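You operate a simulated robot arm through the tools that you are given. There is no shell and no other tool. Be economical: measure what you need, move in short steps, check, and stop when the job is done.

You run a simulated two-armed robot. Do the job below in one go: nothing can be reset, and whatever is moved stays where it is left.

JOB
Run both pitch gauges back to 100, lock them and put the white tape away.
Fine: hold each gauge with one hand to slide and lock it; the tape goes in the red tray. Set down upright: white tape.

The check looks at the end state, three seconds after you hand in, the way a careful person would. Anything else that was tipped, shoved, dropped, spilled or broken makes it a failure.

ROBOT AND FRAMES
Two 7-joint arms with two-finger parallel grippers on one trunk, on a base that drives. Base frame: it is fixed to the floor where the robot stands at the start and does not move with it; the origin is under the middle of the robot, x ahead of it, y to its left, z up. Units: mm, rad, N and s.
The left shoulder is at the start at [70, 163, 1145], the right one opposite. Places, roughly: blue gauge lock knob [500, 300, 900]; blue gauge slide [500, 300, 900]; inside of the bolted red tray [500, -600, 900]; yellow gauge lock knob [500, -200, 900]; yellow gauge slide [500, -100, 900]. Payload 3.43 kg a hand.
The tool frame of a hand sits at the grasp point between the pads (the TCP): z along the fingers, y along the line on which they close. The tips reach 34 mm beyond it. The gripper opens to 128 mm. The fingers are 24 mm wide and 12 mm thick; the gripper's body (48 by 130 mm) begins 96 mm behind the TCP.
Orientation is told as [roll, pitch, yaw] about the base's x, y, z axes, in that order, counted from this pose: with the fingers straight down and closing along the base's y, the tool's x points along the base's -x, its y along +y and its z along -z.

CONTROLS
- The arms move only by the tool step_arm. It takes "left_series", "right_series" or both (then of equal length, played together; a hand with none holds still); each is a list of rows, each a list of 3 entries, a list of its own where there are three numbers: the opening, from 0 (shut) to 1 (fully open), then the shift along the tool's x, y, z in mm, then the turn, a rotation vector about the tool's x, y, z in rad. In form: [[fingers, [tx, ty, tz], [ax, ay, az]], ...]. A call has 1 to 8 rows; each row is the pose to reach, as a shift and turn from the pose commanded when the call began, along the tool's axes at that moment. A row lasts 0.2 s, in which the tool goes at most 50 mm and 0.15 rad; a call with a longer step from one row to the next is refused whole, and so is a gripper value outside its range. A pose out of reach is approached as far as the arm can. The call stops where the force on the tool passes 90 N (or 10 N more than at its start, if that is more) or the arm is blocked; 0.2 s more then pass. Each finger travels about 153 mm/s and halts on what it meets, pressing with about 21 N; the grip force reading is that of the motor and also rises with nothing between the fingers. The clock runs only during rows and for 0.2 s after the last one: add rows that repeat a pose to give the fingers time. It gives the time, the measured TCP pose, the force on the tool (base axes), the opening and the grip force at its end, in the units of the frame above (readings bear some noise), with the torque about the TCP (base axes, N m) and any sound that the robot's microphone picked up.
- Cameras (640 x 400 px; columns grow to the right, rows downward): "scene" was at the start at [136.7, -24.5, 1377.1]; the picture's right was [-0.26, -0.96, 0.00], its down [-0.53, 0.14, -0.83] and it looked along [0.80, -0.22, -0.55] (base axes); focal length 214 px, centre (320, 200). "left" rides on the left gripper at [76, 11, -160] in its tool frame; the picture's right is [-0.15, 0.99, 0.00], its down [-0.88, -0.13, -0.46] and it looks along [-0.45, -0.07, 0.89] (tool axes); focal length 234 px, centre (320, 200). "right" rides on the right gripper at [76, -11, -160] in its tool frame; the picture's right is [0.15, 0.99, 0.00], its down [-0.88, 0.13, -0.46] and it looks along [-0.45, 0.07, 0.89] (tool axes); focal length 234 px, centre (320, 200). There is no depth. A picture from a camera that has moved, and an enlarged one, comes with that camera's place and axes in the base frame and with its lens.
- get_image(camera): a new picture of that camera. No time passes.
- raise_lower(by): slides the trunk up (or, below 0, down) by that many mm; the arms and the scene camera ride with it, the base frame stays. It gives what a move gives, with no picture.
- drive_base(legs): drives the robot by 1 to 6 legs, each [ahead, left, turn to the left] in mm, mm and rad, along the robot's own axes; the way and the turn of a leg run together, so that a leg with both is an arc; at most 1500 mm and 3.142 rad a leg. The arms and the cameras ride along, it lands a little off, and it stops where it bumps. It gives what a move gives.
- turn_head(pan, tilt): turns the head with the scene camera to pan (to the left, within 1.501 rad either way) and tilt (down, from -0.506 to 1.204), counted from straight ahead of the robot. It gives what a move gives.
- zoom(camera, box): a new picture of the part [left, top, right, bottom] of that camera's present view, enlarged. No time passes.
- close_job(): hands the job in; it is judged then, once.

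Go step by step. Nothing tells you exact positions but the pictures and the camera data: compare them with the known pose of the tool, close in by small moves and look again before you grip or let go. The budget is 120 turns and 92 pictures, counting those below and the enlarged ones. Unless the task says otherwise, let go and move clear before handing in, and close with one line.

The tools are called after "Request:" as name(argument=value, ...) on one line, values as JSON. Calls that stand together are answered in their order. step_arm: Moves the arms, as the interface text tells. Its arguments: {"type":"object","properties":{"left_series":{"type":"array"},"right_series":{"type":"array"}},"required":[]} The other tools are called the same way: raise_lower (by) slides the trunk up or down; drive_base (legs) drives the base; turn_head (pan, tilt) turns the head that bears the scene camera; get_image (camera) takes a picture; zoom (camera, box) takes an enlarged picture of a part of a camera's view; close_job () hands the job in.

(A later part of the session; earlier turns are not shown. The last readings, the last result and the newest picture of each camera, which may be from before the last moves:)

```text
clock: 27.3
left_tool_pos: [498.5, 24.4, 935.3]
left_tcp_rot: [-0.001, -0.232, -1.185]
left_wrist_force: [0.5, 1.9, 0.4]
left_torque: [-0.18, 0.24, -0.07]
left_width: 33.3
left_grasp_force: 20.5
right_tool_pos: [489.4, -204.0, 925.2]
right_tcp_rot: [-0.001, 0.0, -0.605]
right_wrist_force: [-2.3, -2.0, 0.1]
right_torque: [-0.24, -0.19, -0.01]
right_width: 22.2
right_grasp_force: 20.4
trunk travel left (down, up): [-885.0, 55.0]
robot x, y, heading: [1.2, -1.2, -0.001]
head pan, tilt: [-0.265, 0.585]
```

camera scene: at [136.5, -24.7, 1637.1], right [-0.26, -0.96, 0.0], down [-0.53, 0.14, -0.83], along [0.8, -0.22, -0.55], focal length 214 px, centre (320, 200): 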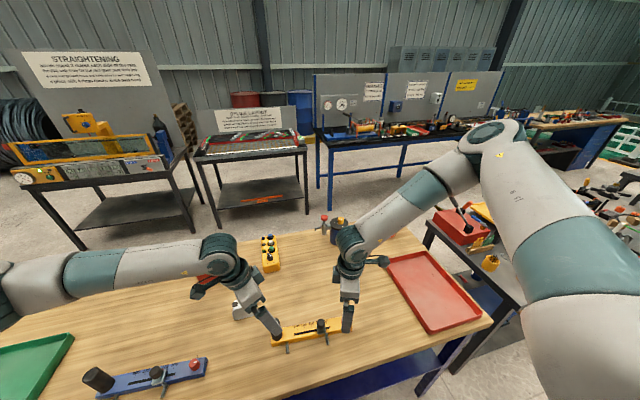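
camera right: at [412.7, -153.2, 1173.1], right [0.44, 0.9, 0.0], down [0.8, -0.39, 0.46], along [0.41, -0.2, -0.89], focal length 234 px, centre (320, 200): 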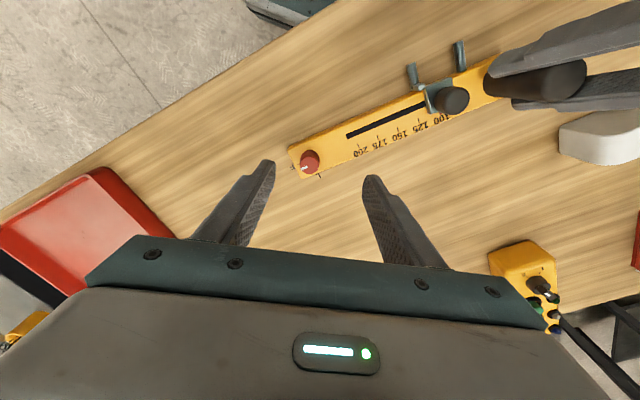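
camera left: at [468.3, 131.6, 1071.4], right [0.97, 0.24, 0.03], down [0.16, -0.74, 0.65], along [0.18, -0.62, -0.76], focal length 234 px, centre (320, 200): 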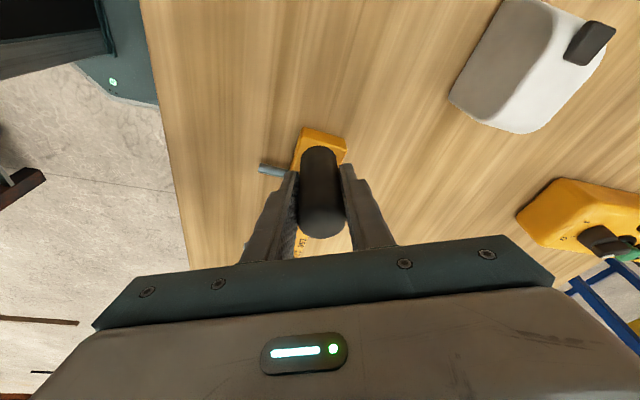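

Gripped at 22 mm. Turning counter-clockwise (from above) toward L.

Request:
step_arm(right_series=[[0.1, [0, 0, 0], [0, 0, -0.15]], [0.1, [0, 0, 0], [0, 0, -0.3]], [0.1, [0, 0, 0], [0, 0, -0.45]], [0.1, [0, 0, 0], [0, 0, -0.6]], [0.1, [0, 0, 0], [0, 0, -0.75]], [0.1, [0, 0, 0], [0, 0, -0.9]], [0.1, [0, 0, 0], [0, 0, -1.05]], [0.1, [0, 0, 0], [0, 0, -1.2]]])

Request:
step_arm(right_series=[[0.1, [0, 0, 0], [0, 0, -0.15]], [0.1, [0, 0, 0], [0, 0, -0.3]], [0.1, [0, 0, 0], [0, 0, -0.37]], [0.1, [0, 0, 0], [0, 0, -0.37]]])

Request:
zoom(camera="right", box=[240, 110, 400, 210])

```text
clock: 29.1
left_tool_pos: [500.2, 24.7, 935.6]
left_tcp_rot: [-0.003, -0.234, -1.187]
left_wrist_force: [1.4, -3.6, -0.2]
left_torque: [0.49, -0.34, 0.11]
left_width: 33.5
left_grasp_force: 20.3
right_tool_pos: [489.1, -203.5, 925.0]
right_tcp_rot: [0.001, -0.002, 0.6]
right_wrist_force: [-0.4, 3.0, 7.7]
right_torque: [0.1, 0.06, -0.01]
right_width: 22.5
right_grasp_force: 21.4
trunk travel left (down, up): [-885.0, 55.0]
robot x, y, heading: [-3.1, 1.4, -0.003]
head pan, tilt: [-0.265, 0.585]
```

```text
clock: 30.1
left_tool_pos: [499.4, 25.9, 934.0]
left_tcp_rot: [-0.002, -0.233, -1.185]
left_wrist_force: [-0.5, -6.9, -0.1]
left_torque: [0.57, -0.24, 0.14]
left_width: 33.2
left_grasp_force: 21.3
right_tool_pos: [489.1, -203.4, 925.6]
right_tcp_rot: [0.001, -0.001, 0.968]
right_wrist_force: [0.5, 10.0, 3.8]
right_torque: [0.23, 0.19, -0.09]
right_width: 22.6
right_grasp_force: 20.8
trunk travel left (down, up): [-885.0, 55.0]
robot x, y, heading: [-1.8, 0.1, -0.001]
head pan, tilt: [-0.265, 0.585]
```

```text
4.00 times, centred on (320, 160) of right
camera zoom: at [454.5, -272.0, 1085.2], right [-0.9, 0.44, 0.0], down [0.39, 0.8, 0.46], along [0.2, 0.41, -0.89], focal length 937 px, centre (320, 360)
```

zoom: 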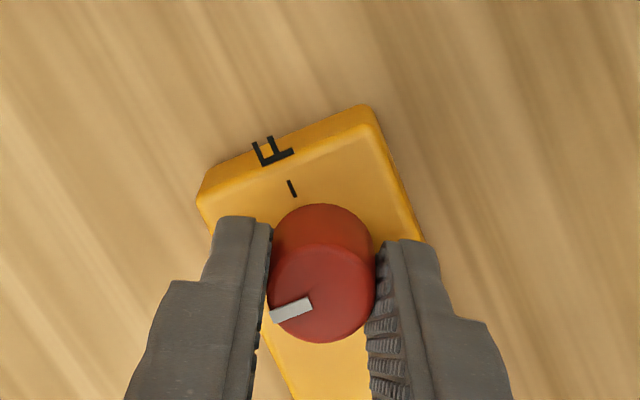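

The mark now points away from the robot, at L. I'll open, lift the right hand and verify.

Request:
step_arm(right_series=[[0.45, [0, 0, 0], [0, 0, 0]], [0.45, [0, 0, 0], [0, 0, 0]], [0.45, [0, 0, -30], [0, 0, 0]], [0.45, [0, 0, -70], [0, 0, 0]], [0.45, [0, 0, -70], [0, 0, 0]]])

Request:
zoom(camera="right", box=[220, 100, 380, 200])

Request:
zoom(camera="scene", box=[220, 280, 380, 380])

```text
clock: 31.3
left_tool_pos: [499.0, 24.6, 934.4]
left_tcp_rot: [-0.001, -0.234, -1.184]
left_wrist_force: [-0.7, 0.8, 0.4]
left_torque: [0.33, -0.14, 0.05]
left_width: 33.5
left_grasp_force: 21.1
right_tool_pos: [489.2, -202.4, 994.8]
right_tcp_rot: [-0.001, -0.002, 0.965]
right_wrist_force: [0.1, -0.5, -0.3]
right_torque: [-0.02, 0.0, -0.02]
right_width: 57.5
right_grasp_force: 0.1
trunk travel left (down, up): [-885.0, 55.0]
robot x, y, heading: [-0.1, 2.9, 0.001]
head pan, tilt: [-0.265, 0.585]
```

```text
4.00 times, centred on (300, 150) of right
camera zoom: at [455.0, -271.2, 1154.5], right [-0.9, 0.44, 0.0], down [0.39, 0.8, 0.46], along [0.2, 0.41, -0.89], focal length 937 px, centre (400, 400)
```

zoom: 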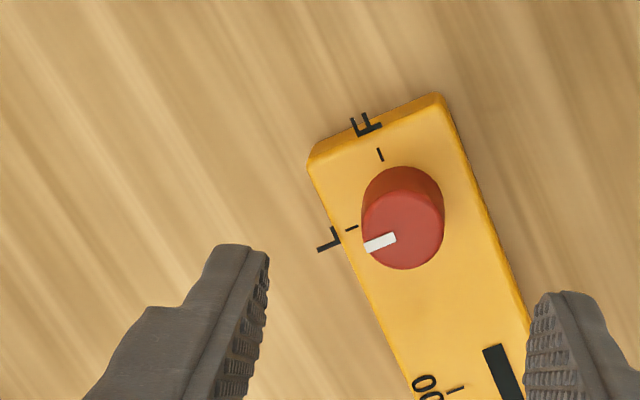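

```text
4.00 times, centred on (300, 330) of scene
camera zoom: at [136.6, -24.6, 1637.1], right [-0.26, -0.96, 0.0], down [-0.53, 0.14, -0.83], along [0.8, -0.22, -0.55], focal length 858 px, centre (400, -320)
```

zoom: 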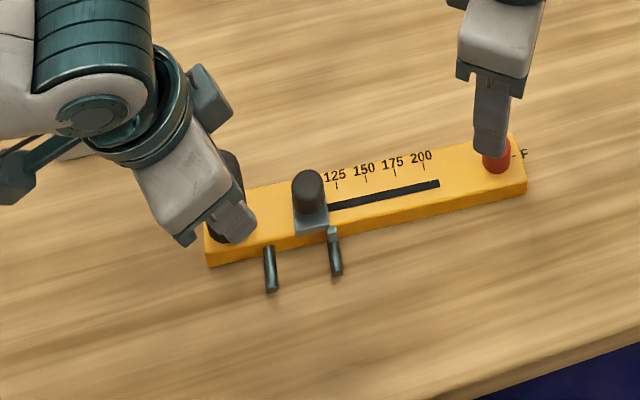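

Yellow is at 100 and locked. I'll release the left hand and draw it back along its tilt, then toward the blue side.

Request:
step_arm(left_series=[[0.6, [0, 0, 0], [0, 0, 0]], [0.6, [0, 0, 0], [0, 0, 0]], [0.6, [0, 0, -30], [0, 0, 0]], [0.6, [0, 0, -70], [0, 0, 0]], [0.6, [0, 0, -115], [0, 0, 0]], [0.6, [40, 10, -130], [0, 0, 0]], [0.6, [80, 20, -140], [0, 0, 0]], [0.6, [125, 30, -150], [0, 0, 0]]])

Request:
get_image(camera="scene")

Request:
get_image(camera="left")

```text
clock: 33.1
left_tool_pos: [468.7, 181.0, 1051.3]
left_tcp_rot: [-0.001, -0.236, -1.186]
left_wrist_force: [-0.4, 0.8, 0.5]
left_torque: [-0.04, -0.03, 0.0]
left_width: 76.8
left_grasp_force: 0.0
right_tool_pos: [488.2, -202.2, 995.7]
right_tcp_rot: [-0.003, 0.0, 0.965]
right_wrist_force: [-0.5, -0.2, 0.2]
right_torque: [-0.02, -0.05, 0.0]
right_width: 57.4
right_grasp_force: 0.0
trunk travel left (down, up): [-885.0, 55.0]
robot x, y, heading: [0.2, -1.0, -0.001]
head pan, tilt: [-0.265, 0.585]
```

```text
54 pictures are left
camera scene: at [134.9, -22.6, 1637.3], right [-0.26, -0.96, 0.0], down [-0.53, 0.14, -0.83], along [0.81, -0.22, -0.55], focal length 214 px, centre (320, 200)
```

scene: 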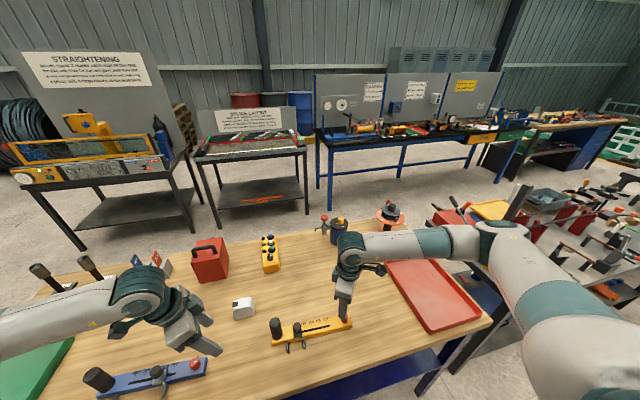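

```text
53 pictures are left
camera left: at [438.0, 288.9, 1188.2], right [0.97, 0.24, 0.03], down [0.16, -0.74, 0.65], along [0.18, -0.62, -0.76], focal length 234 px, centre (320, 200)
```

left: 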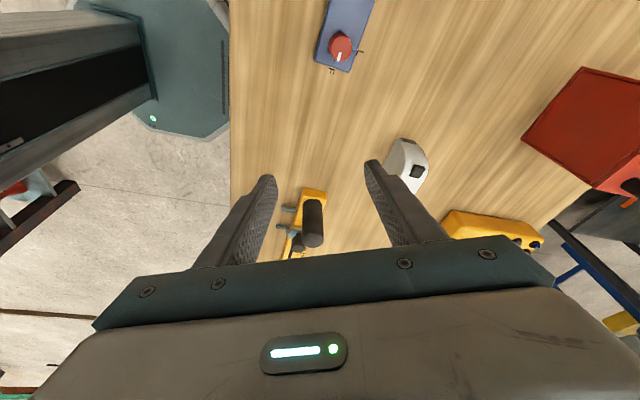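

Now the tape: I'll zoom from both cameras to find its place, shape and heading, and the tray.

Request:
zoom(camera="scene", box=[200, 280, 296, 340])

Request:
zoom(camera="left", box=[360, 120, 456, 180])

Request:
zoom(camera="scene", box=[350, 220, 510, 320])

```text
6.67 times, centred on (248, 310) of scene
camera zoom: at [134.9, -22.6, 1637.3], right [-0.26, -0.96, 0.0], down [-0.53, 0.14, -0.83], along [0.81, -0.22, -0.55], focal length 1430 px, centre (800, -533)
```

zoom: 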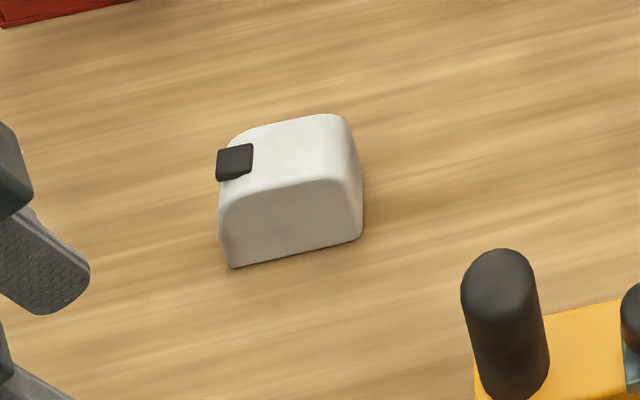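

```text
6.67 times, centred on (408, 150) of left
camera zoom: at [438.0, 288.9, 1188.2], right [0.97, 0.24, 0.03], down [0.16, -0.74, 0.65], along [0.18, -0.62, -0.76], focal length 1561 px, centre (-267, 533)
```

zoom: 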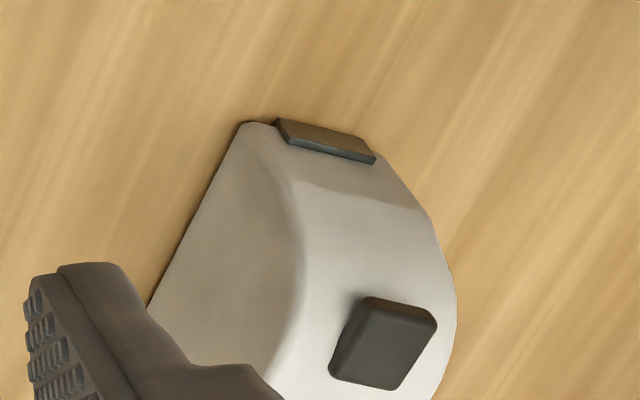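

```text
4.00 times, centred on (430, 270) of scene
camera zoom: at [134.9, -22.6, 1637.3], right [-0.26, -0.96, 0.0], down [-0.53, 0.14, -0.83], along [0.81, -0.22, -0.55], focal length 858 px, centre (-120, -80)
```

zoom: 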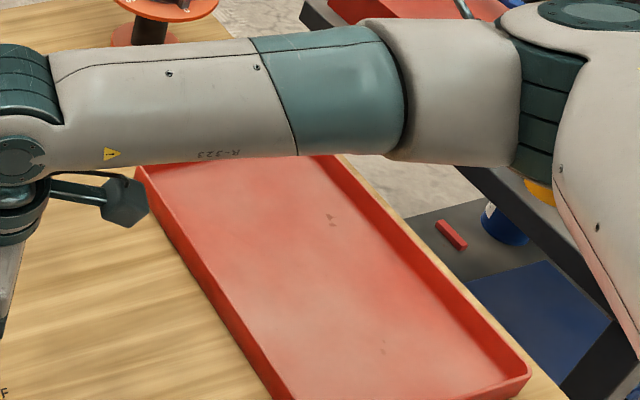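

The tape stands at about x 605–650, y 95–160, with flat faces toward ±x. I'll clear the left arm to the left and bring the right hand over the tape at a safe height.

Request:
step_arm(left_series=[[0.6, [29, 5, -22], [0, 0, 0]], [0.6, [57, 10, -44], [0, 0, 0]], [0.6, [86, 15, -67], [0, 0, 0]], [0.6, [114, 20, -89], [0, 0, 0]], [0.6, [114, 20, -89], [0, 0, 0]]])

Request:
step_arm(right_series=[[0.7, [-20, 5, -45], [0, 0, -0.06]], [0.8, [-66, 15, -55], [0, 0, -0.12]], [0.9, [-112, 26, -62], [0, 0, -0.19]], [0.9, [-158, 36, -68], [0, 0, -0.25]], [0.9, [-205, 47, -74], [0, 0, -0.31]], [0.9, [-251, 57, -80], [0, 0, -0.38]], [0.9, [-297, 67, -85], [0, 0, -0.44]], [0.9, [-344, 78, -90], [0, 0, -0.5]]])

Request:
get_image(camera="right")

```text
clock: 34.3
left_tool_pos: [424.1, 276.9, 1100.7]
left_tcp_rot: [0.002, -0.23, -1.183]
left_wrist_force: [-0.7, 0.2, -0.2]
left_torque: [0.03, 0.01, 0.0]
left_width: 76.7
left_grasp_force: 0.0
left hand out of reach, approached as far as the arm can: row 3, 4, 5
right_tool_pos: [490.6, -203.3, 994.1]
right_tcp_rot: [0.001, 0.001, 0.966]
right_wrist_force: [0.5, 0.6, -0.6]
right_torque: [0.01, 0.03, -0.05]
right_width: 57.8
right_grasp_force: 0.1
trunk travel left (down, up): [-885.0, 55.0]
robot x, y, heading: [-0.6, -0.3, -0.003]
head pan, tilt: [-0.265, 0.585]
```

```text
clock: 36.1
left_tool_pos: [422.7, 279.9, 1099.8]
left_tcp_rot: [0.001, -0.234, -1.183]
left_wrist_force: [-0.3, 0.4, -1.1]
left_torque: [-0.01, 0.0, 0.03]
left_width: 76.7
left_grasp_force: 0.0
right_tool_pos: [554.7, 32.1, 1076.2]
right_tcp_rot: [-0.037, -0.08, 1.407]
right_wrist_force: [-1.0, -0.5, -0.3]
right_torque: [-0.01, -0.01, 0.0]
right_width: 115.2
right_grasp_force: 0.0
right hand out of reach, approached as far as the arm can: row 6, 7, 8
trunk travel left (down, up): [-885.0, 55.0]
robot x, y, heading: [-2.1, 2.1, -0.0]
head pan, tilt: [-0.265, 0.585]
```

```text
49 pictures are left
camera right: at [544.6, -56.0, 1229.3], right [-1.0, 0.02, -0.05], down [-0.01, 0.85, 0.52], along [0.05, 0.52, -0.85], focal length 234 px, centre (320, 200)
```

right: 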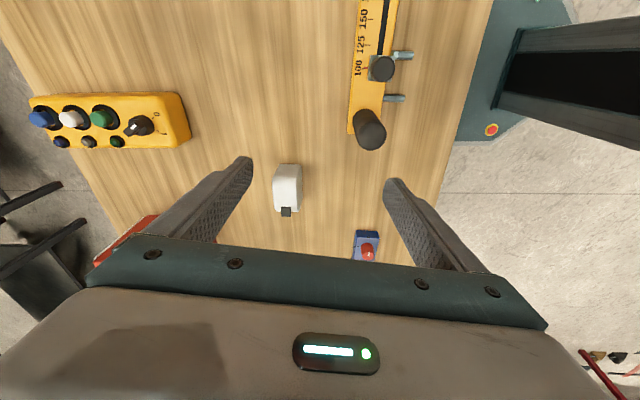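

The tape is hard to reach from here, and the blue gauge lies further left. I'll drive the base left about 440 mm so blue sits in the same relation as yellow did.

Request:
drive_base(legs=[[0, 440, 0]])

Request:
get_image(camera="scene")

Request:
get_image(camera="right")

```text
clock: 38.8
left_tool_pos: [420.9, 720.7, 1101.6]
left_tcp_rot: [0.003, -0.23, -1.18]
left_wrist_force: [0.0, 0.7, -0.5]
left_torque: [0.0, -0.02, 0.02]
left_width: 77.1
left_grasp_force: 0.0
right_tool_pos: [554.8, 472.6, 1076.5]
right_tcp_rot: [-0.035, -0.083, 1.407]
right_wrist_force: [-0.5, -0.6, -0.1]
right_torque: [0.02, 0.03, -0.03]
right_width: 115.1
right_grasp_force: 0.0
trunk travel left (down, up): [-885.0, 55.0]
robot x, y, heading: [-2.9, 445.4, -0.001]
head pan, tilt: [-0.265, 0.585]
```

```text
48 pictures are left
camera scene: at [136.4, 417.9, 1637.0], right [-0.26, -0.97, 0.0], down [-0.53, 0.14, -0.83], along [0.81, -0.22, -0.55], focal length 214 px, centre (320, 200)
```

scene: 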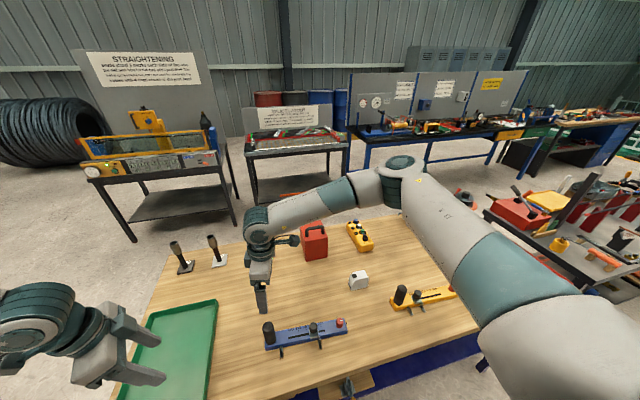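

```text
47 pictures are left
camera right: at [544.8, 385.1, 1229.2], right [-1.0, 0.02, -0.05], down [-0.01, 0.85, 0.52], along [0.05, 0.52, -0.85], focal length 234 px, centre (320, 200)
```

right: 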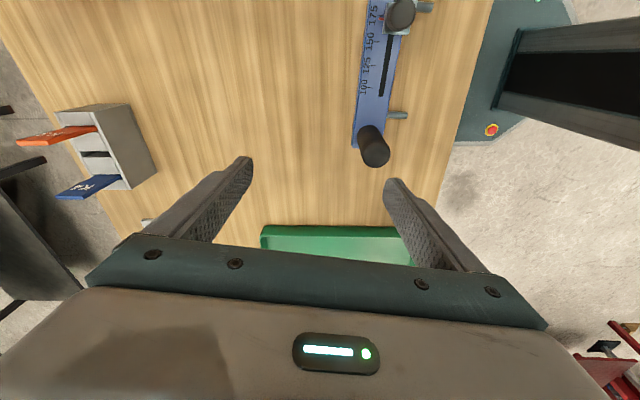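

Blue now sits conveniently; its handle axis is at about (491, 481). I'll move the right hand back over the slide side first, then the left toward the handle.

Request:
step_arm(right_series=[[0.9, [46, 9, -4], [0.01, -0.03, 0.04]], [0.9, [92, 17, -8], [0.02, -0.06, 0.08]], [0.9, [138, 26, -12], [0.03, -0.09, 0.12]], [0.8, [184, 34, -15], [0.037, -0.12, 0.16]], [0.7, [232, 43, -19], [0.037, -0.15, 0.21]], [0.6, [232, 43, -19], [0.037, -0.15, 0.21]]])

Request:
step_arm(left_series=[[0.8, [-45, -5, 5], [0, 0, 0]], [0.8, [-90, -10, 15], [0, 0, 0]], [0.8, [-130, -15, 35], [0, 0, 0]], [0.8, [-165, -18, 60], [0, 0, 0]], [0.8, [-190, -21, 85], [0, 0, 0]], [0.8, [-203, -22, 100], [0, 0, 0]], [0.8, [-203, -22, 100], [0, 0, 0]]])

Request:
get_image(camera="left")

Request:
get_image(camera="right")

```text
clock: 40.2
left_tool_pos: [422.4, 723.0, 1099.8]
left_tcp_rot: [0.002, -0.233, -1.182]
left_wrist_force: [0.3, -0.3, -1.0]
left_torque: [-0.04, 0.02, -0.01]
left_width: 76.8
left_grasp_force: 0.1
right_tool_pos: [473.7, 252.0, 1074.9]
right_tcp_rot: [-0.04, -0.238, 1.201]
right_wrist_force: [0.0, -0.4, 0.2]
right_torque: [0.01, -0.01, 0.0]
right_width: 77.1
right_grasp_force: 0.0
trunk travel left (down, up): [-885.0, 55.0]
robot x, y, heading: [1.3, 441.3, -0.001]
head pan, tilt: [-0.265, 0.585]
```

```text
clock: 41.8
left_tool_pos: [485.3, 507.7, 1049.7]
left_tcp_rot: [0.003, -0.231, -1.182]
left_wrist_force: [-0.1, -0.4, 0.3]
left_torque: [0.0, 0.0, 0.03]
left_width: 102.4
left_grasp_force: 0.1
right_tool_pos: [474.0, 251.4, 1075.4]
right_tcp_rot: [-0.039, -0.238, 1.201]
right_wrist_force: [0.5, 1.1, 0.6]
right_torque: [0.01, 0.01, -0.03]
right_width: 77.1
right_grasp_force: 0.1
trunk travel left (down, up): [-885.0, 55.0]
robot x, y, heading: [2.3, 445.8, -0.001]
head pan, tilt: [-0.265, 0.585]
```

```text
46 pictures are left
camera left: at [453.5, 614.2, 1187.1], right [0.97, 0.24, 0.04], down [0.16, -0.75, 0.65], along [0.19, -0.62, -0.76], focal length 234 px, centre (320, 200)
```

left: 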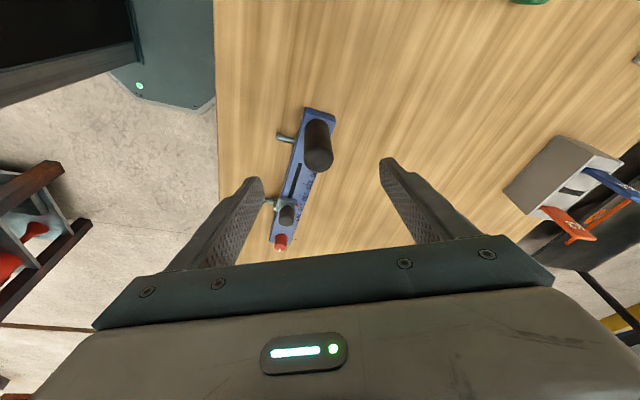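

```text
45 pictures are left
camera right: at [437.9, 146.3, 1213.3], right [-0.97, 0.23, -0.07], down [0.13, 0.75, 0.65], along [0.21, 0.62, -0.76], focal length 234 px, centre (320, 200)
```

right: 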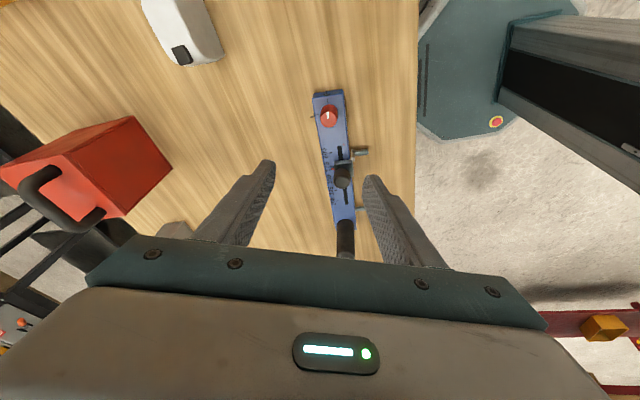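

The blue handle is at about (493, 485). I'll descend partway and check the alignment.

Request:
step_arm(left_series=[[0.8, [3, -1, 35], [0, 0, 0]], [0.8, [3, -1, 71], [0, 0, 0]], [0.8, [3, -1, 71], [0, 0, 0]]])

Request:
zoom(camera="left", box=[240, 110, 400, 210])

```text
clock: 42.6
left_tool_pos: [489.3, 495.3, 980.9]
left_tcp_rot: [0.002, -0.231, -1.18]
left_wrist_force: [-0.4, 0.4, -0.6]
left_torque: [-0.02, -0.01, -0.03]
left_width: 102.5
left_grasp_force: 0.0
right_tool_pos: [473.5, 252.5, 1075.2]
right_tcp_rot: [-0.04, -0.24, 1.201]
right_wrist_force: [-0.4, -0.9, 0.5]
right_torque: [0.04, -0.04, 0.01]
right_width: 76.6
right_grasp_force: 0.0
trunk travel left (down, up): [-885.0, 55.0]
robot x, y, heading: [0.2, 443.5, 0.0]
head pan, tilt: [-0.265, 0.585]
```

```text
4.00 times, centred on (320, 160) of left
camera zoom: at [457.9, 601.8, 1117.9], right [0.97, 0.24, 0.04], down [0.16, -0.75, 0.65], along [0.18, -0.62, -0.76], focal length 937 px, centre (320, 360)
```

zoom: 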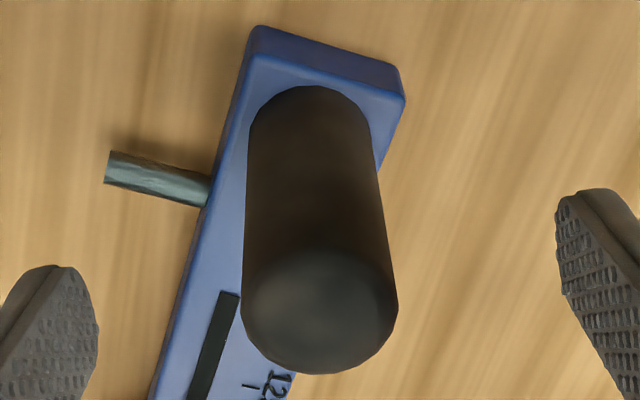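

Aligned; going down 46 mm and closing on the blue handle.

Request:
step_arm(left_series=[[0.8, [1.5, -0.5, 24], [0, 0, 0]], [0.8, [1.5, -0.5, 47], [0, 0, 0]], [0.8, [1.5, -0.5, 47], [0, 0, 0]], [0.4, [1.5, -0.5, 47], [0, 0, 0]], [0.4, [1.5, -0.5, 47], [0, 0, 0]], [0.1, [1.5, -0.5, 47], [0, 0, 0]], [0.1, [1.5, -0.5, 47], [0, 0, 0]]])

Request:
zoom(camera="right", box=[260, 80, 420, 180])

Request:
zoom(camera="right", box=[280, 140, 400, 215])

```text
clock: 44.2
left_tool_pos: [491.7, 487.9, 935.4]
left_tcp_rot: [0.003, -0.232, -1.183]
left_wrist_force: [-0.1, -0.1, -0.3]
left_torque: [-0.52, 0.16, -0.03]
left_width: 33.5
left_grasp_force: 21.6
right_tool_pos: [473.6, 253.8, 1075.6]
right_tcp_rot: [-0.039, -0.238, 1.2]
right_wrist_force: [0.7, 0.4, 1.1]
right_torque: [0.01, 0.04, 0.0]
right_width: 76.7
right_grasp_force: 0.0
trunk travel left (down, up): [-885.0, 55.0]
robot x, y, heading: [0.2, 443.6, -0.0]
head pan, tilt: [-0.265, 0.585]
```

```text
4.00 times, centred on (340, 130) of right
camera zoom: at [438.1, 146.3, 1213.2], right [-0.97, 0.23, -0.07], down [0.13, 0.75, 0.65], along [0.21, 0.62, -0.76], focal length 937 px, centre (240, 480)
```

zoom: 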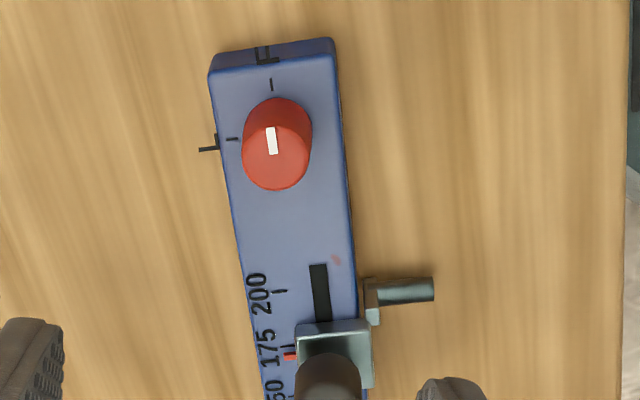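

```text
5.33 times, centred on (340, 178) of right
camera zoom: at [438.1, 146.3, 1213.2], right [-0.97, 0.23, -0.07], down [0.13, 0.75, 0.65], along [0.21, 0.62, -0.76], focal length 1249 px, centre (213, 320)
```

zoom: 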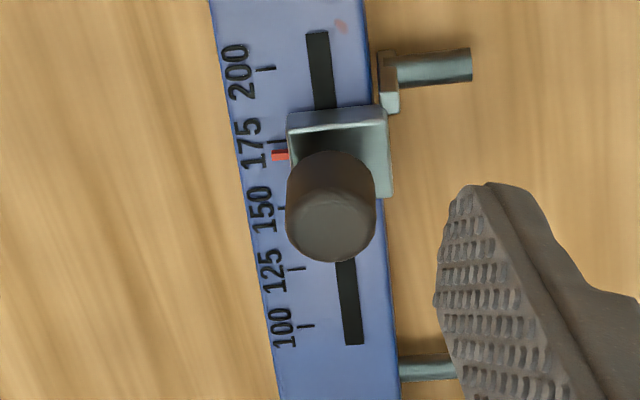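

Blue reads about 171.5; its knob is near (476, 349). I'll bring the right hand to just above it.

Request:
step_arm(right_series=[[0.6, [0, 0, 0], [0.04, 0, 0]], [0.6, [0, 0, 0], [0.04, 0, 0]]])

Request:
step_arm(right_series=[[0.6, [-18, 11, 20], [0, 0, 0]], [0.6, [-37, 22, 50], [0, 0, 0]], [0.6, [-55, 33, 80], [0, 0, 0]], [0.6, [-55, 33, 109], [0, 0, 0]], [0.6, [-55, 33, 109], [0, 0, 0]]])

Request:
zoom(camera="right", box=[240, 100, 400, 200])

```text
clock: 44.8
left_tool_pos: [492.7, 488.3, 935.5]
left_tcp_rot: [0.003, -0.233, -1.182]
left_wrist_force: [-1.3, -1.8, -0.1]
left_torque: [-0.34, 0.2, -0.01]
left_width: 33.5
left_grasp_force: 21.0
right_tool_pos: [474.4, 251.6, 1075.5]
right_tcp_rot: [-0.08, -0.24, 1.202]
right_wrist_force: [0.7, -0.1, -0.1]
right_torque: [0.03, 0.01, 0.0]
right_width: 76.9
right_grasp_force: 0.1
trunk travel left (down, up): [-885.0, 55.0]
robot x, y, heading: [-2.4, 446.3, 0.002]
head pan, tilt: [-0.265, 0.585]
```

```text
clock: 46.0
left_tool_pos: [492.5, 487.9, 934.1]
left_tcp_rot: [0.004, -0.231, -1.181]
left_wrist_force: [-1.0, -2.2, 0.1]
left_torque: [-0.32, 0.18, -0.08]
left_width: 33.6
left_grasp_force: 20.5
right_tool_pos: [482.5, 334.6, 978.1]
right_tcp_rot: [-0.08, -0.241, 1.201]
right_wrist_force: [-0.9, -0.8, -0.7]
right_torque: [0.0, 0.01, 0.01]
right_width: 76.8
right_grasp_force: 0.0
trunk travel left (down, up): [-885.0, 55.0]
robot x, y, heading: [-0.4, 442.3, 0.001]
head pan, tilt: [-0.265, 0.585]
```

```text
4.00 times, centred on (320, 150) of right
camera zoom: at [439.0, 230.8, 1116.6], right [-0.96, 0.24, -0.11], down [0.12, 0.76, 0.64], along [0.24, 0.6, -0.76], focal length 937 px, centre (320, 400)
```

zoom: 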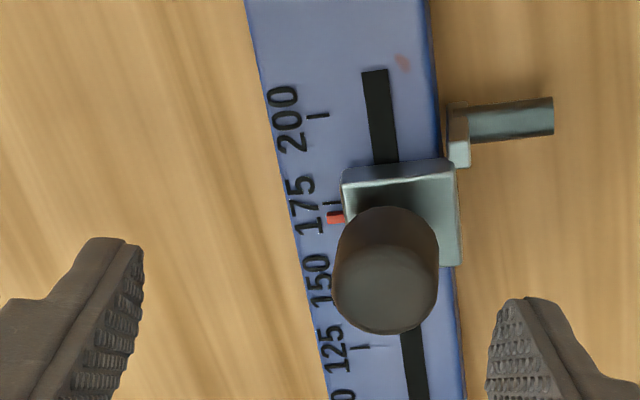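

I need the other roll sign to level the hand; I'll level it, shift 12 mm, and recheck before lowering.

Request:
step_arm(right_series=[[0.6, [0, 0, 0], [-0.08, 0, 0]], [0.6, [0, 0, 0], [-0.08, 0, 0]]])

Request:
step_arm(right_series=[[0.6, [1, 12, 0], [0, 0, 0]], [0.6, [1, 12, 15], [0, 0, 0]], [0.6, [1, 12, 15], [0, 0, 0]]])

Request:
zoom(camera="right", box=[240, 100, 400, 200])

```text
clock: 46.6
left_tool_pos: [493.6, 487.2, 935.2]
left_tcp_rot: [0.002, -0.233, -1.181]
left_wrist_force: [-0.3, -1.6, 0.6]
left_torque: [-0.15, 0.21, 0.0]
left_width: 33.5
left_grasp_force: 21.3
right_tool_pos: [480.5, 334.7, 979.7]
right_tcp_rot: [0.0, -0.238, 1.2]
right_wrist_force: [0.2, -0.2, -0.3]
right_torque: [0.01, -0.01, 0.01]
right_width: 76.9
right_grasp_force: 0.1
trunk travel left (down, up): [-885.0, 55.0]
robot x, y, heading: [1.4, 443.0, 0.002]
head pan, tilt: [-0.265, 0.585]
```

```text
clock: 47.4
left_tool_pos: [492.9, 487.7, 935.6]
left_tcp_rot: [0.003, -0.232, -1.181]
left_wrist_force: [-1.0, -0.6, -0.1]
left_torque: [-0.19, 0.17, 0.0]
left_width: 33.5
left_grasp_force: 21.3
right_tool_pos: [468.9, 340.7, 965.0]
right_tcp_rot: [0.0, -0.239, 1.2]
right_wrist_force: [-0.2, 0.3, -0.4]
right_torque: [-0.01, 0.0, 0.03]
right_width: 76.9
right_grasp_force: 0.0
trunk travel left (down, up): [-885.0, 55.0]
robot x, y, heading: [0.4, 443.8, 0.003]
head pan, tilt: [-0.265, 0.585]
```

```text
4.00 times, centred on (320, 150) of right
camera zoom: at [439.9, 232.8, 1102.2], right [-0.97, 0.23, -0.03], down [0.15, 0.74, 0.65], along [0.17, 0.63, -0.76], focal length 937 px, centre (320, 400)
```

zoom: 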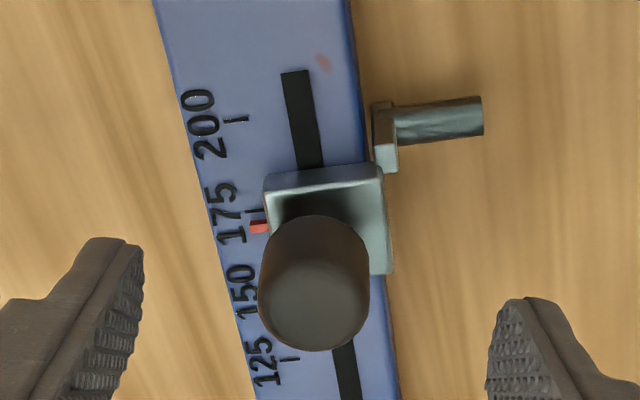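

Nearly centred; lowering the last 32 mm and gripping the slide knob.

Request:
step_arm(right_series=[[0.6, [-0.5, -2, 16], [0, 0, 0]], [0.6, [-0.5, -2, 32], [0, 0, 0]], [0.6, [-0.5, -2, 32], [0, 0, 0]], [0.3, [-0.5, -2, 32], [0, 0, 0]], [0.1, [-0.5, -2, 32], [0, 0, 0]], [0.1, [-0.5, -2, 32], [0, 0, 0]]])

```text
clock: 48.8
left_tool_pos: [493.1, 487.0, 935.3]
left_tcp_rot: [0.003, -0.231, -1.182]
left_wrist_force: [-0.5, 1.4, 2.2]
left_torque: [-0.11, 0.38, -0.01]
left_width: 33.7
left_grasp_force: 21.2
right_tool_pos: [474.1, 348.1, 932.8]
right_tcp_rot: [-0.001, -0.239, 1.201]
right_wrist_force: [0.6, 0.3, -0.2]
right_torque: [0.17, -0.21, 0.11]
right_width: 24.5
right_grasp_force: 20.7
trunk travel left (down, up): [-885.0, 55.0]
robot x, y, heading: [-3.7, 446.0, 0.002]
head pan, tilt: [-0.265, 0.585]
```

Gripped; sliding 71.5 mm along the bar toward the handle.

Request:
step_arm(right_series=[[0.1, [-9.5, 3, 2.3], [0, 0, 0]], [0.1, [-19, 5.9, 4.6], [0, 0, 0]], [0.1, [-28.5, 8.9, 6.9], [0, 0, 0]], [0.1, [-38, 11.9, 9.2], [0, 0, 0]], [0.1, [-47.5, 14.9, 11.5], [0, 0, 0]], [0.1, [-57, 17.8, 13.8], [0, 0, 0]], [0.1, [-66.5, 20.8, 16.1], [0, 0, 0]], [0.1, [-66.5, 20.8, 16.1], [0, 0, 0]]])

Request:
step_arm(right_series=[[0.6, [0, 0, 0], [0, 0, 0]], [0.6, [0, 0, 0], [0, 0, 0]]])

Request:
zoom(camera="right", box=[240, 100, 400, 200])

Request:
zoom(camera="right", box=[285, 155, 325, 180])

```text
clock: 50.6
left_tool_pos: [491.6, 487.0, 934.9]
left_tcp_rot: [0.003, -0.232, -1.181]
left_wrist_force: [0.1, 3.0, 0.1]
left_torque: [-0.16, 0.22, -0.06]
left_width: 33.5
left_grasp_force: 21.3
right_tool_pos: [479.0, 419.6, 933.9]
right_tcp_rot: [0.001, -0.239, 1.201]
right_wrist_force: [2.0, -2.2, 8.2]
right_torque: [-0.13, -0.18, 0.02]
right_width: 24.8
right_grasp_force: 21.1
trunk travel left (down, up): [-885.0, 55.0]
robot x, y, heading: [2.1, 442.9, 0.001]
head pan, tilt: [-0.265, 0.585]
```

```text
clock: 51.2
left_tool_pos: [492.6, 488.1, 934.3]
left_tcp_rot: [0.003, -0.232, -1.18]
left_wrist_force: [-0.9, 1.0, 1.1]
left_torque: [-0.23, 0.16, -0.01]
left_width: 33.9
left_grasp_force: 21.0
right_tool_pos: [478.8, 419.3, 933.5]
right_tcp_rot: [0.0, -0.239, 1.201]
right_wrist_force: [0.9, 0.1, 0.2]
right_torque: [-0.01, 0.01, -0.01]
right_width: 76.8
right_grasp_force: 0.0
trunk travel left (down, up): [-885.0, 55.0]
robot x, y, heading: [0.6, 439.7, 0.003]
head pan, tilt: [-0.265, 0.585]
```

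```text
4.00 times, centred on (320, 150) of right
camera zoom: at [448.9, 311.5, 1069.9], right [-0.97, 0.23, -0.03], down [0.15, 0.74, 0.65], along [0.17, 0.63, -0.76], focal length 937 px, centre (320, 400)
```

zoom: 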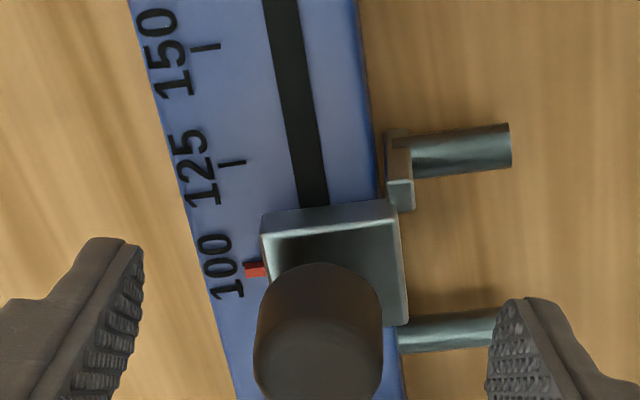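

```text
16.00 times, centred on (305, 168) of right
camera zoom: at [448.9, 311.5, 1069.9], right [-0.97, 0.23, -0.03], down [0.15, 0.74, 0.65], along [0.17, 0.63, -0.76], focal length 3747 px, centre (560, 720)
```

zoom: 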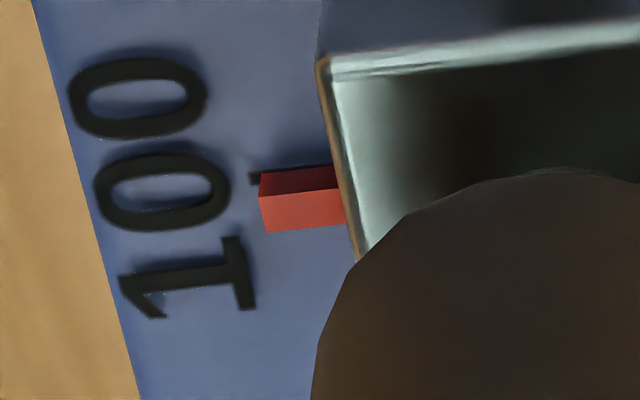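

The pointer is about 1 mm past the tick (≈ 99). I'll regrip and nudge it back 1 mm.

Request:
step_arm(right_series=[[0.3, [0, 0, 0], [0, 0, 0]], [0.1, [0, 0, 0], [0, 0, 0]], [0.1, [0, 0, 0], [0, 0, 0]], [0.1, [1.0, -0.3, -0.2], [0, 0, 0]], [0.1, [1.0, -0.3, -0.2], [0, 0, 0]], [0.1, [1.0, -0.3, -0.2], [0, 0, 0]], [0.6, [1.0, -0.3, -0.2], [0, 0, 0]], [0.6, [1.0, -0.3, -0.2], [0, 0, 0]]])

Request:
zoom(camera="right", box=[285, 155, 325, 180])

```text
clock: 53.0
left_tool_pos: [492.8, 487.3, 935.5]
left_tcp_rot: [0.004, -0.234, -1.183]
left_wrist_force: [-0.1, 0.7, 1.5]
left_torque: [-0.28, 0.2, -0.02]
left_width: 33.6
left_grasp_force: 20.9
right_tool_pos: [479.2, 417.9, 932.0]
right_tcp_rot: [0.0, -0.238, 1.201]
right_wrist_force: [-0.4, 0.3, 1.2]
right_torque: [-0.04, 0.03, 0.01]
right_width: 76.9
right_grasp_force: 0.0
trunk travel left (down, up): [-885.0, 55.0]
robot x, y, heading: [-0.1, 447.8, 0.0]
head pan, tilt: [-0.265, 0.585]
```

```text
16.00 times, centred on (305, 168) of right
camera zoom: at [448.9, 310.2, 1070.2], right [-0.97, 0.23, -0.03], down [0.15, 0.74, 0.65], along [0.17, 0.63, -0.76], focal length 3747 px, centre (560, 720)
```

zoom: 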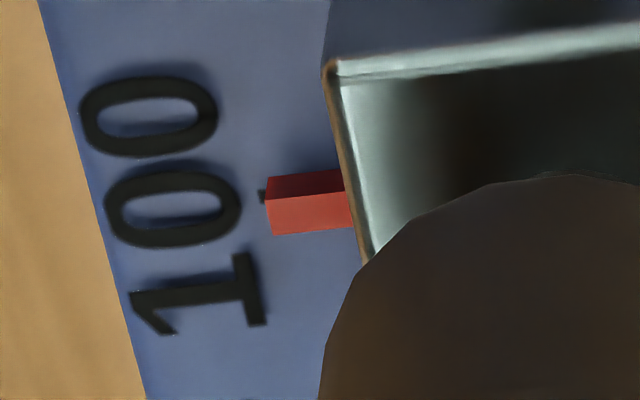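

Tick and pointer are centred: blue reads 100. Now the same lock sequence: back off, straighten and turn the right hand to yaw −0.6 above the blue lock near (477, 260).

Request:
step_arm(right_series=[[0.6, [0, 0, -40], [0, 0, 0]], [0.6, [0, 0, -80], [0, 0, 0]], [0.6, [28, -13, -87], [0, 0.06, 0]], [0.6, [55, -25, -94], [0, 0.12, 0]], [0.6, [83, -38, -101], [0, 0.18, 0]], [0.6, [111, -51, -109], [0, 0.239, 0]], [0.6, [111, -51, -109], [0, 0.239, 0]]])

Request:
step_arm(right_series=[[0.6, [0, 0, 0], [0, 0, 0.15]], [0.6, [0, 0, 0], [0, 0, 0.3]], [0.6, [0, 0, 0], [0, 0, 0.45]], [0.6, [0, 0, 0], [0, 0, 0.6]], [0.6, [0, 0, 0], [0, 0, 0.75]], [0.6, [0, 0, 0], [0, 0, 0.9]], [0.6, [0, 0, 0], [0, 0, 1.05]], [0.6, [0, 0, 0], [0, 0, 1.2]]])

Request:
step_arm(right_series=[[0.6, [0, 0, 0], [0, 0, 0.15]], [0.5, [0, 0, 0], [0, 0, 0.3]], [0.45, [0, 0, 0], [0, 0, 0.45]], [0.45, [0, 0, 0], [0, 0, 0.6]], [0.45, [0, 0, 0], [0, 0, 0.6]]])

Request:
zoom(camera="right", box=[240, 110, 400, 210])

```text
clock: 54.6
left_tool_pos: [492.0, 487.8, 935.0]
left_tcp_rot: [0.004, -0.231, -1.182]
left_wrist_force: [0.0, 1.0, 2.3]
left_torque: [-0.07, 0.2, -0.01]
left_width: 33.5
left_grasp_force: 20.9
right_tool_pos: [476.9, 274.1, 1012.4]
right_tcp_rot: [0.002, 0.0, 1.201]
right_wrist_force: [0.1, 0.1, 0.2]
right_torque: [0.02, -0.01, 0.01]
right_width: 76.7
right_grasp_force: 0.0
trunk travel left (down, up): [-885.0, 55.0]
robot x, y, heading: [0.7, 445.8, -0.003]
head pan, tilt: [-0.265, 0.585]
```

```text
clock: 56.4
left_tool_pos: [493.0, 489.0, 935.0]
left_tcp_rot: [0.004, -0.233, -1.181]
left_wrist_force: [-0.3, 0.8, 3.3]
left_torque: [-0.23, 0.22, 0.02]
left_width: 33.5
left_grasp_force: 20.9
right_tool_pos: [478.6, 274.7, 1014.7]
right_tcp_rot: [0.0, -0.001, -0.002]
right_wrist_force: [0.2, -0.4, -0.5]
right_torque: [-0.01, -0.01, 0.0]
right_width: 76.8
right_grasp_force: 0.1
trunk travel left (down, up): [-885.0, 55.0]
robot x, y, heading: [-1.8, 450.0, 0.0]
head pan, tilt: [-0.265, 0.585]
```

```text
clock: 57.6
left_tool_pos: [493.7, 487.7, 934.8]
left_tcp_rot: [0.004, -0.232, -1.181]
left_wrist_force: [0.8, -1.9, 0.6]
left_torque: [0.24, 0.02, 0.02]
left_width: 33.5
left_grasp_force: 21.0
right_tool_pos: [479.0, 275.8, 1012.3]
right_tcp_rot: [0.001, -0.001, -0.6]
right_wrist_force: [0.6, 0.2, -0.2]
right_torque: [0.03, 0.04, -0.02]
right_width: 57.7
right_grasp_force: 0.0
trunk travel left (down, up): [-885.0, 55.0]
robot x, y, heading: [5.9, 445.2, 0.006]
head pan, tilt: [-0.265, 0.585]
```

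```text
4.00 times, centred on (320, 160) of right
camera zoom: at [409.5, 309.3, 1173.2], right [0.44, 0.9, 0.0], down [0.8, -0.39, 0.46], along [0.41, -0.2, -0.89], focal length 937 px, centre (320, 360)
```

zoom: 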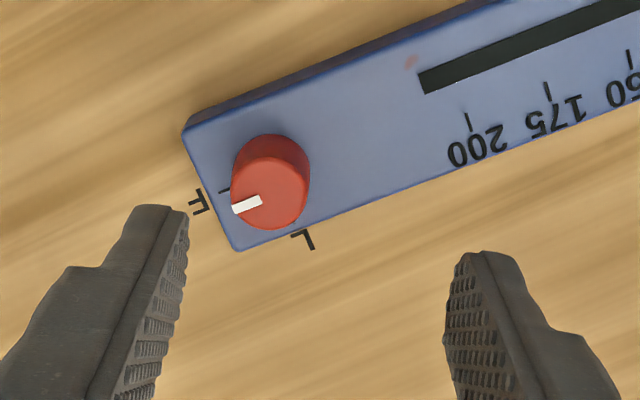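

The blue lock knob is at (477, 259.5). I'll close in above it and check.

Request:
step_arm(right_series=[[0.45, [-4, -7, 20], [0, 0, 0]], [0.45, [-8, -14.5, 45], [0, 0, 0]], [0.45, [-8, -14.5, 68], [0, 0, 0]], [0.45, [-8, -14.5, 68], [0, 0, 0]]])

Request:
zoom(camera="right", box=[240, 110, 400, 210])

```text
clock: 58.6
left_tool_pos: [493.0, 488.2, 936.0]
left_tcp_rot: [0.003, -0.233, -1.18]
left_wrist_force: [0.3, -1.5, 0.9]
left_torque: [0.2, 0.04, 0.04]
left_width: 33.7
left_grasp_force: 20.6
right_tool_pos: [477.7, 259.1, 945.2]
right_tcp_rot: [0.001, 0.0, -0.599]
right_wrist_force: [-0.1, -0.5, 0.1]
right_torque: [0.0, -0.01, -0.02]
right_width: 57.4
right_grasp_force: 0.1
trunk travel left (down, up): [-885.0, 55.0]
robot x, y, heading: [-1.3, 444.7, 0.003]
head pan, tilt: [-0.265, 0.585]
```

```text
4.00 times, centred on (320, 160) of right
camera zoom: at [407.7, 292.2, 1104.8], right [0.44, 0.9, 0.0], down [0.8, -0.39, 0.46], along [0.41, -0.2, -0.89], focal length 937 px, centre (320, 360)
```

zoom: 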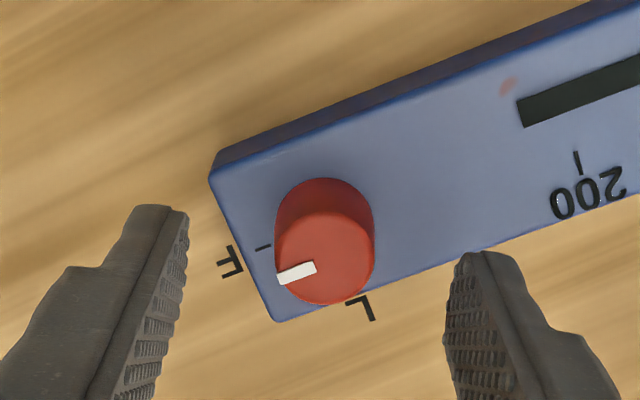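

Within 2 mm; adjusting, lowering to the bar and gripping.

Request:
step_arm(right_series=[[0.45, [2, 1.2, 9], [0, 0, 0]], [0.45, [2, 1.2, 19.5], [0, 0, 0]], [0.45, [2, 1.2, 19.5], [0, 0, 0]], [0.2, [2, 1.2, 19.5], [0, 0, 0]], [0.1, [2, 1.2, 19.5], [0, 0, 0]], [0.1, [2, 1.2, 19.5], [0, 0, 0]]])

Request:
step_arm(right_series=[[0.1, [0, 0, 0], [0, 0, -0.15]], [0.1, [0, 0, 0], [0, 0, -0.3]], [0.1, [0, 0, 0], [0, 0, -0.45]], [0.1, [0, 0, 0], [0, 0, -0.6]], [0.1, [0, 0, 0], [0, 0, -0.75]], [0.1, [0, 0, 0], [0, 0, -0.9]], [0.1, [0, 0, 0], [0, 0, -1.05]], [0.1, [0, 0, 0], [0, 0, -1.2]]])

Request:
step_arm(right_series=[[0.1, [0, 0, 0], [0, 0, -0.15]], [0.1, [0, 0, 0], [0, 0, -0.3]], [0.1, [0, 0, 0], [0, 0, -0.37]], [0.1, [0, 0, 0], [0, 0, -0.37]]])

Request:
zoom(camera="right", box=[240, 110, 400, 210])

```text
clock: 60.0
left_tool_pos: [492.8, 488.0, 935.2]
left_tcp_rot: [0.003, -0.232, -1.183]
left_wrist_force: [-0.1, 2.4, 3.6]
left_torque: [-0.45, 0.36, 0.04]
left_width: 33.7
left_grasp_force: 21.2
right_tool_pos: [474.3, 261.1, 925.3]
right_tcp_rot: [0.0, 0.001, -0.601]
right_wrist_force: [-2.0, -3.2, -0.1]
right_torque: [-0.21, -0.09, -0.03]
right_width: 22.4
right_grasp_force: 20.8
trunk travel left (down, up): [-885.0, 55.0]
robot x, y, heading: [-3.9, 446.2, -0.0]
head pan, tilt: [-0.265, 0.585]
```

```text
clock: 61.8
left_tool_pos: [492.3, 488.4, 934.2]
left_tcp_rot: [0.005, -0.231, -1.182]
left_wrist_force: [-0.3, 16.0, 4.4]
left_torque: [-0.58, 0.44, 0.14]
left_width: 33.6
left_grasp_force: 20.8
right_tool_pos: [477.7, 260.7, 925.3]
right_tcp_rot: [-0.002, 0.001, 0.601]
right_wrist_force: [0.2, -21.5, 1.7]
right_torque: [-0.67, -0.14, 0.01]
right_width: 22.7
right_grasp_force: 21.2
trunk travel left (down, up): [-885.0, 55.0]
robot x, y, heading: [-3.6, 444.5, 0.003]
head pan, tilt: [-0.265, 0.585]
```

```text
clock: 62.8
left_tool_pos: [492.4, 487.8, 935.7]
left_tcp_rot: [0.003, -0.231, -1.183]
left_wrist_force: [-1.4, 13.7, 5.7]
left_torque: [0.08, 0.33, -0.07]
left_width: 33.5
left_grasp_force: 21.2
right_tool_pos: [476.3, 261.8, 925.2]
right_tcp_rot: [0.001, 0.0, 0.971]
right_wrist_force: [-0.1, -13.8, -0.2]
right_torque: [-0.36, -0.14, -0.08]
right_width: 22.1
right_grasp_force: 21.2
trunk travel left (down, up): [-885.0, 55.0]
robot x, y, heading: [0.9, 447.0, 0.003]
head pan, tilt: [-0.265, 0.585]
```

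```text
4.00 times, centred on (320, 160) of right
camera zoom: at [441.6, 193.2, 1085.4], right [-0.9, 0.44, 0.0], down [0.39, 0.8, 0.46], along [0.2, 0.41, -0.89], focal length 937 px, centre (320, 360)
```

zoom: 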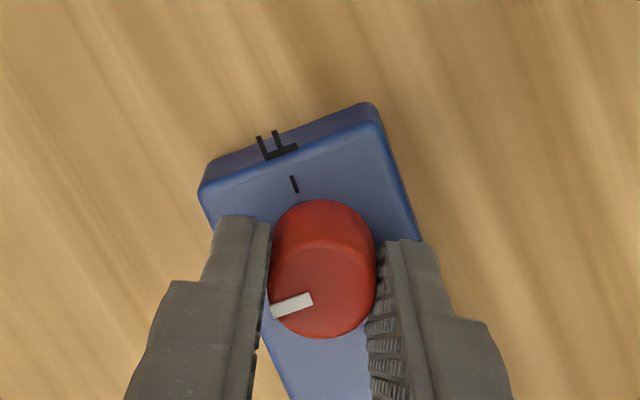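

Turned to L. I'll open and lift the right hand and verify the lock and the slide.

Request:
step_arm(right_series=[[0.45, [0, 0, 0], [0, 0, 0]], [0.45, [0, 0, 0], [0, 0, 0]], [0.45, [0, 0, -30], [0, 0, 0]], [0.45, [0, 0, -70], [0, 0, 0]], [0.45, [0, 0, -110], [0, 0, 0]], [0.45, [0, 0, -110], [0, 0, 0]]])

Request:
zoom(camera="right", box=[210, 100, 434, 240])

```text
clock: 64.2
left_tool_pos: [492.6, 487.8, 936.0]
left_tcp_rot: [0.005, -0.232, -1.182]
left_wrist_force: [-0.7, -1.8, 0.0]
left_torque: [-0.63, 0.24, -0.05]
left_width: 33.4
left_grasp_force: 21.3
right_tool_pos: [476.8, 262.2, 1034.7]
right_tcp_rot: [0.0, -0.001, 0.971]
right_wrist_force: [0.2, 0.4, -0.8]
right_torque: [0.0, 0.03, 0.02]
right_width: 57.2
right_grasp_force: 0.1
trunk travel left (down, up): [-885.0, 55.0]
robot x, y, heading: [-0.9, 442.8, 0.002]
head pan, tilt: [-0.265, 0.585]
```

```text
2.86 times, centred on (322, 170) of right
camera zoom: at [442.6, 192.3, 1195.1], right [-0.9, 0.44, 0.0], down [0.39, 0.8, 0.46], along [0.2, 0.41, -0.89], focal length 669 px, centre (314, 286)
```

zoom: 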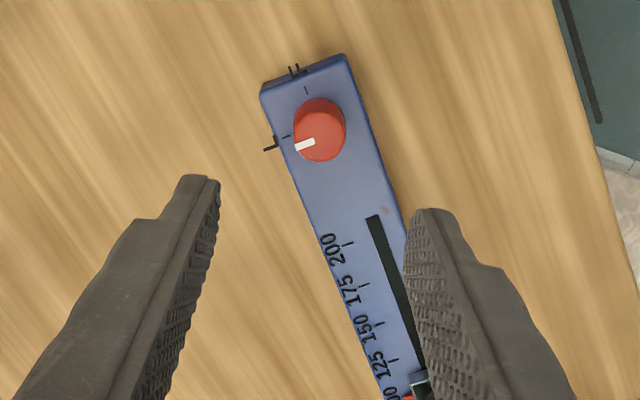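

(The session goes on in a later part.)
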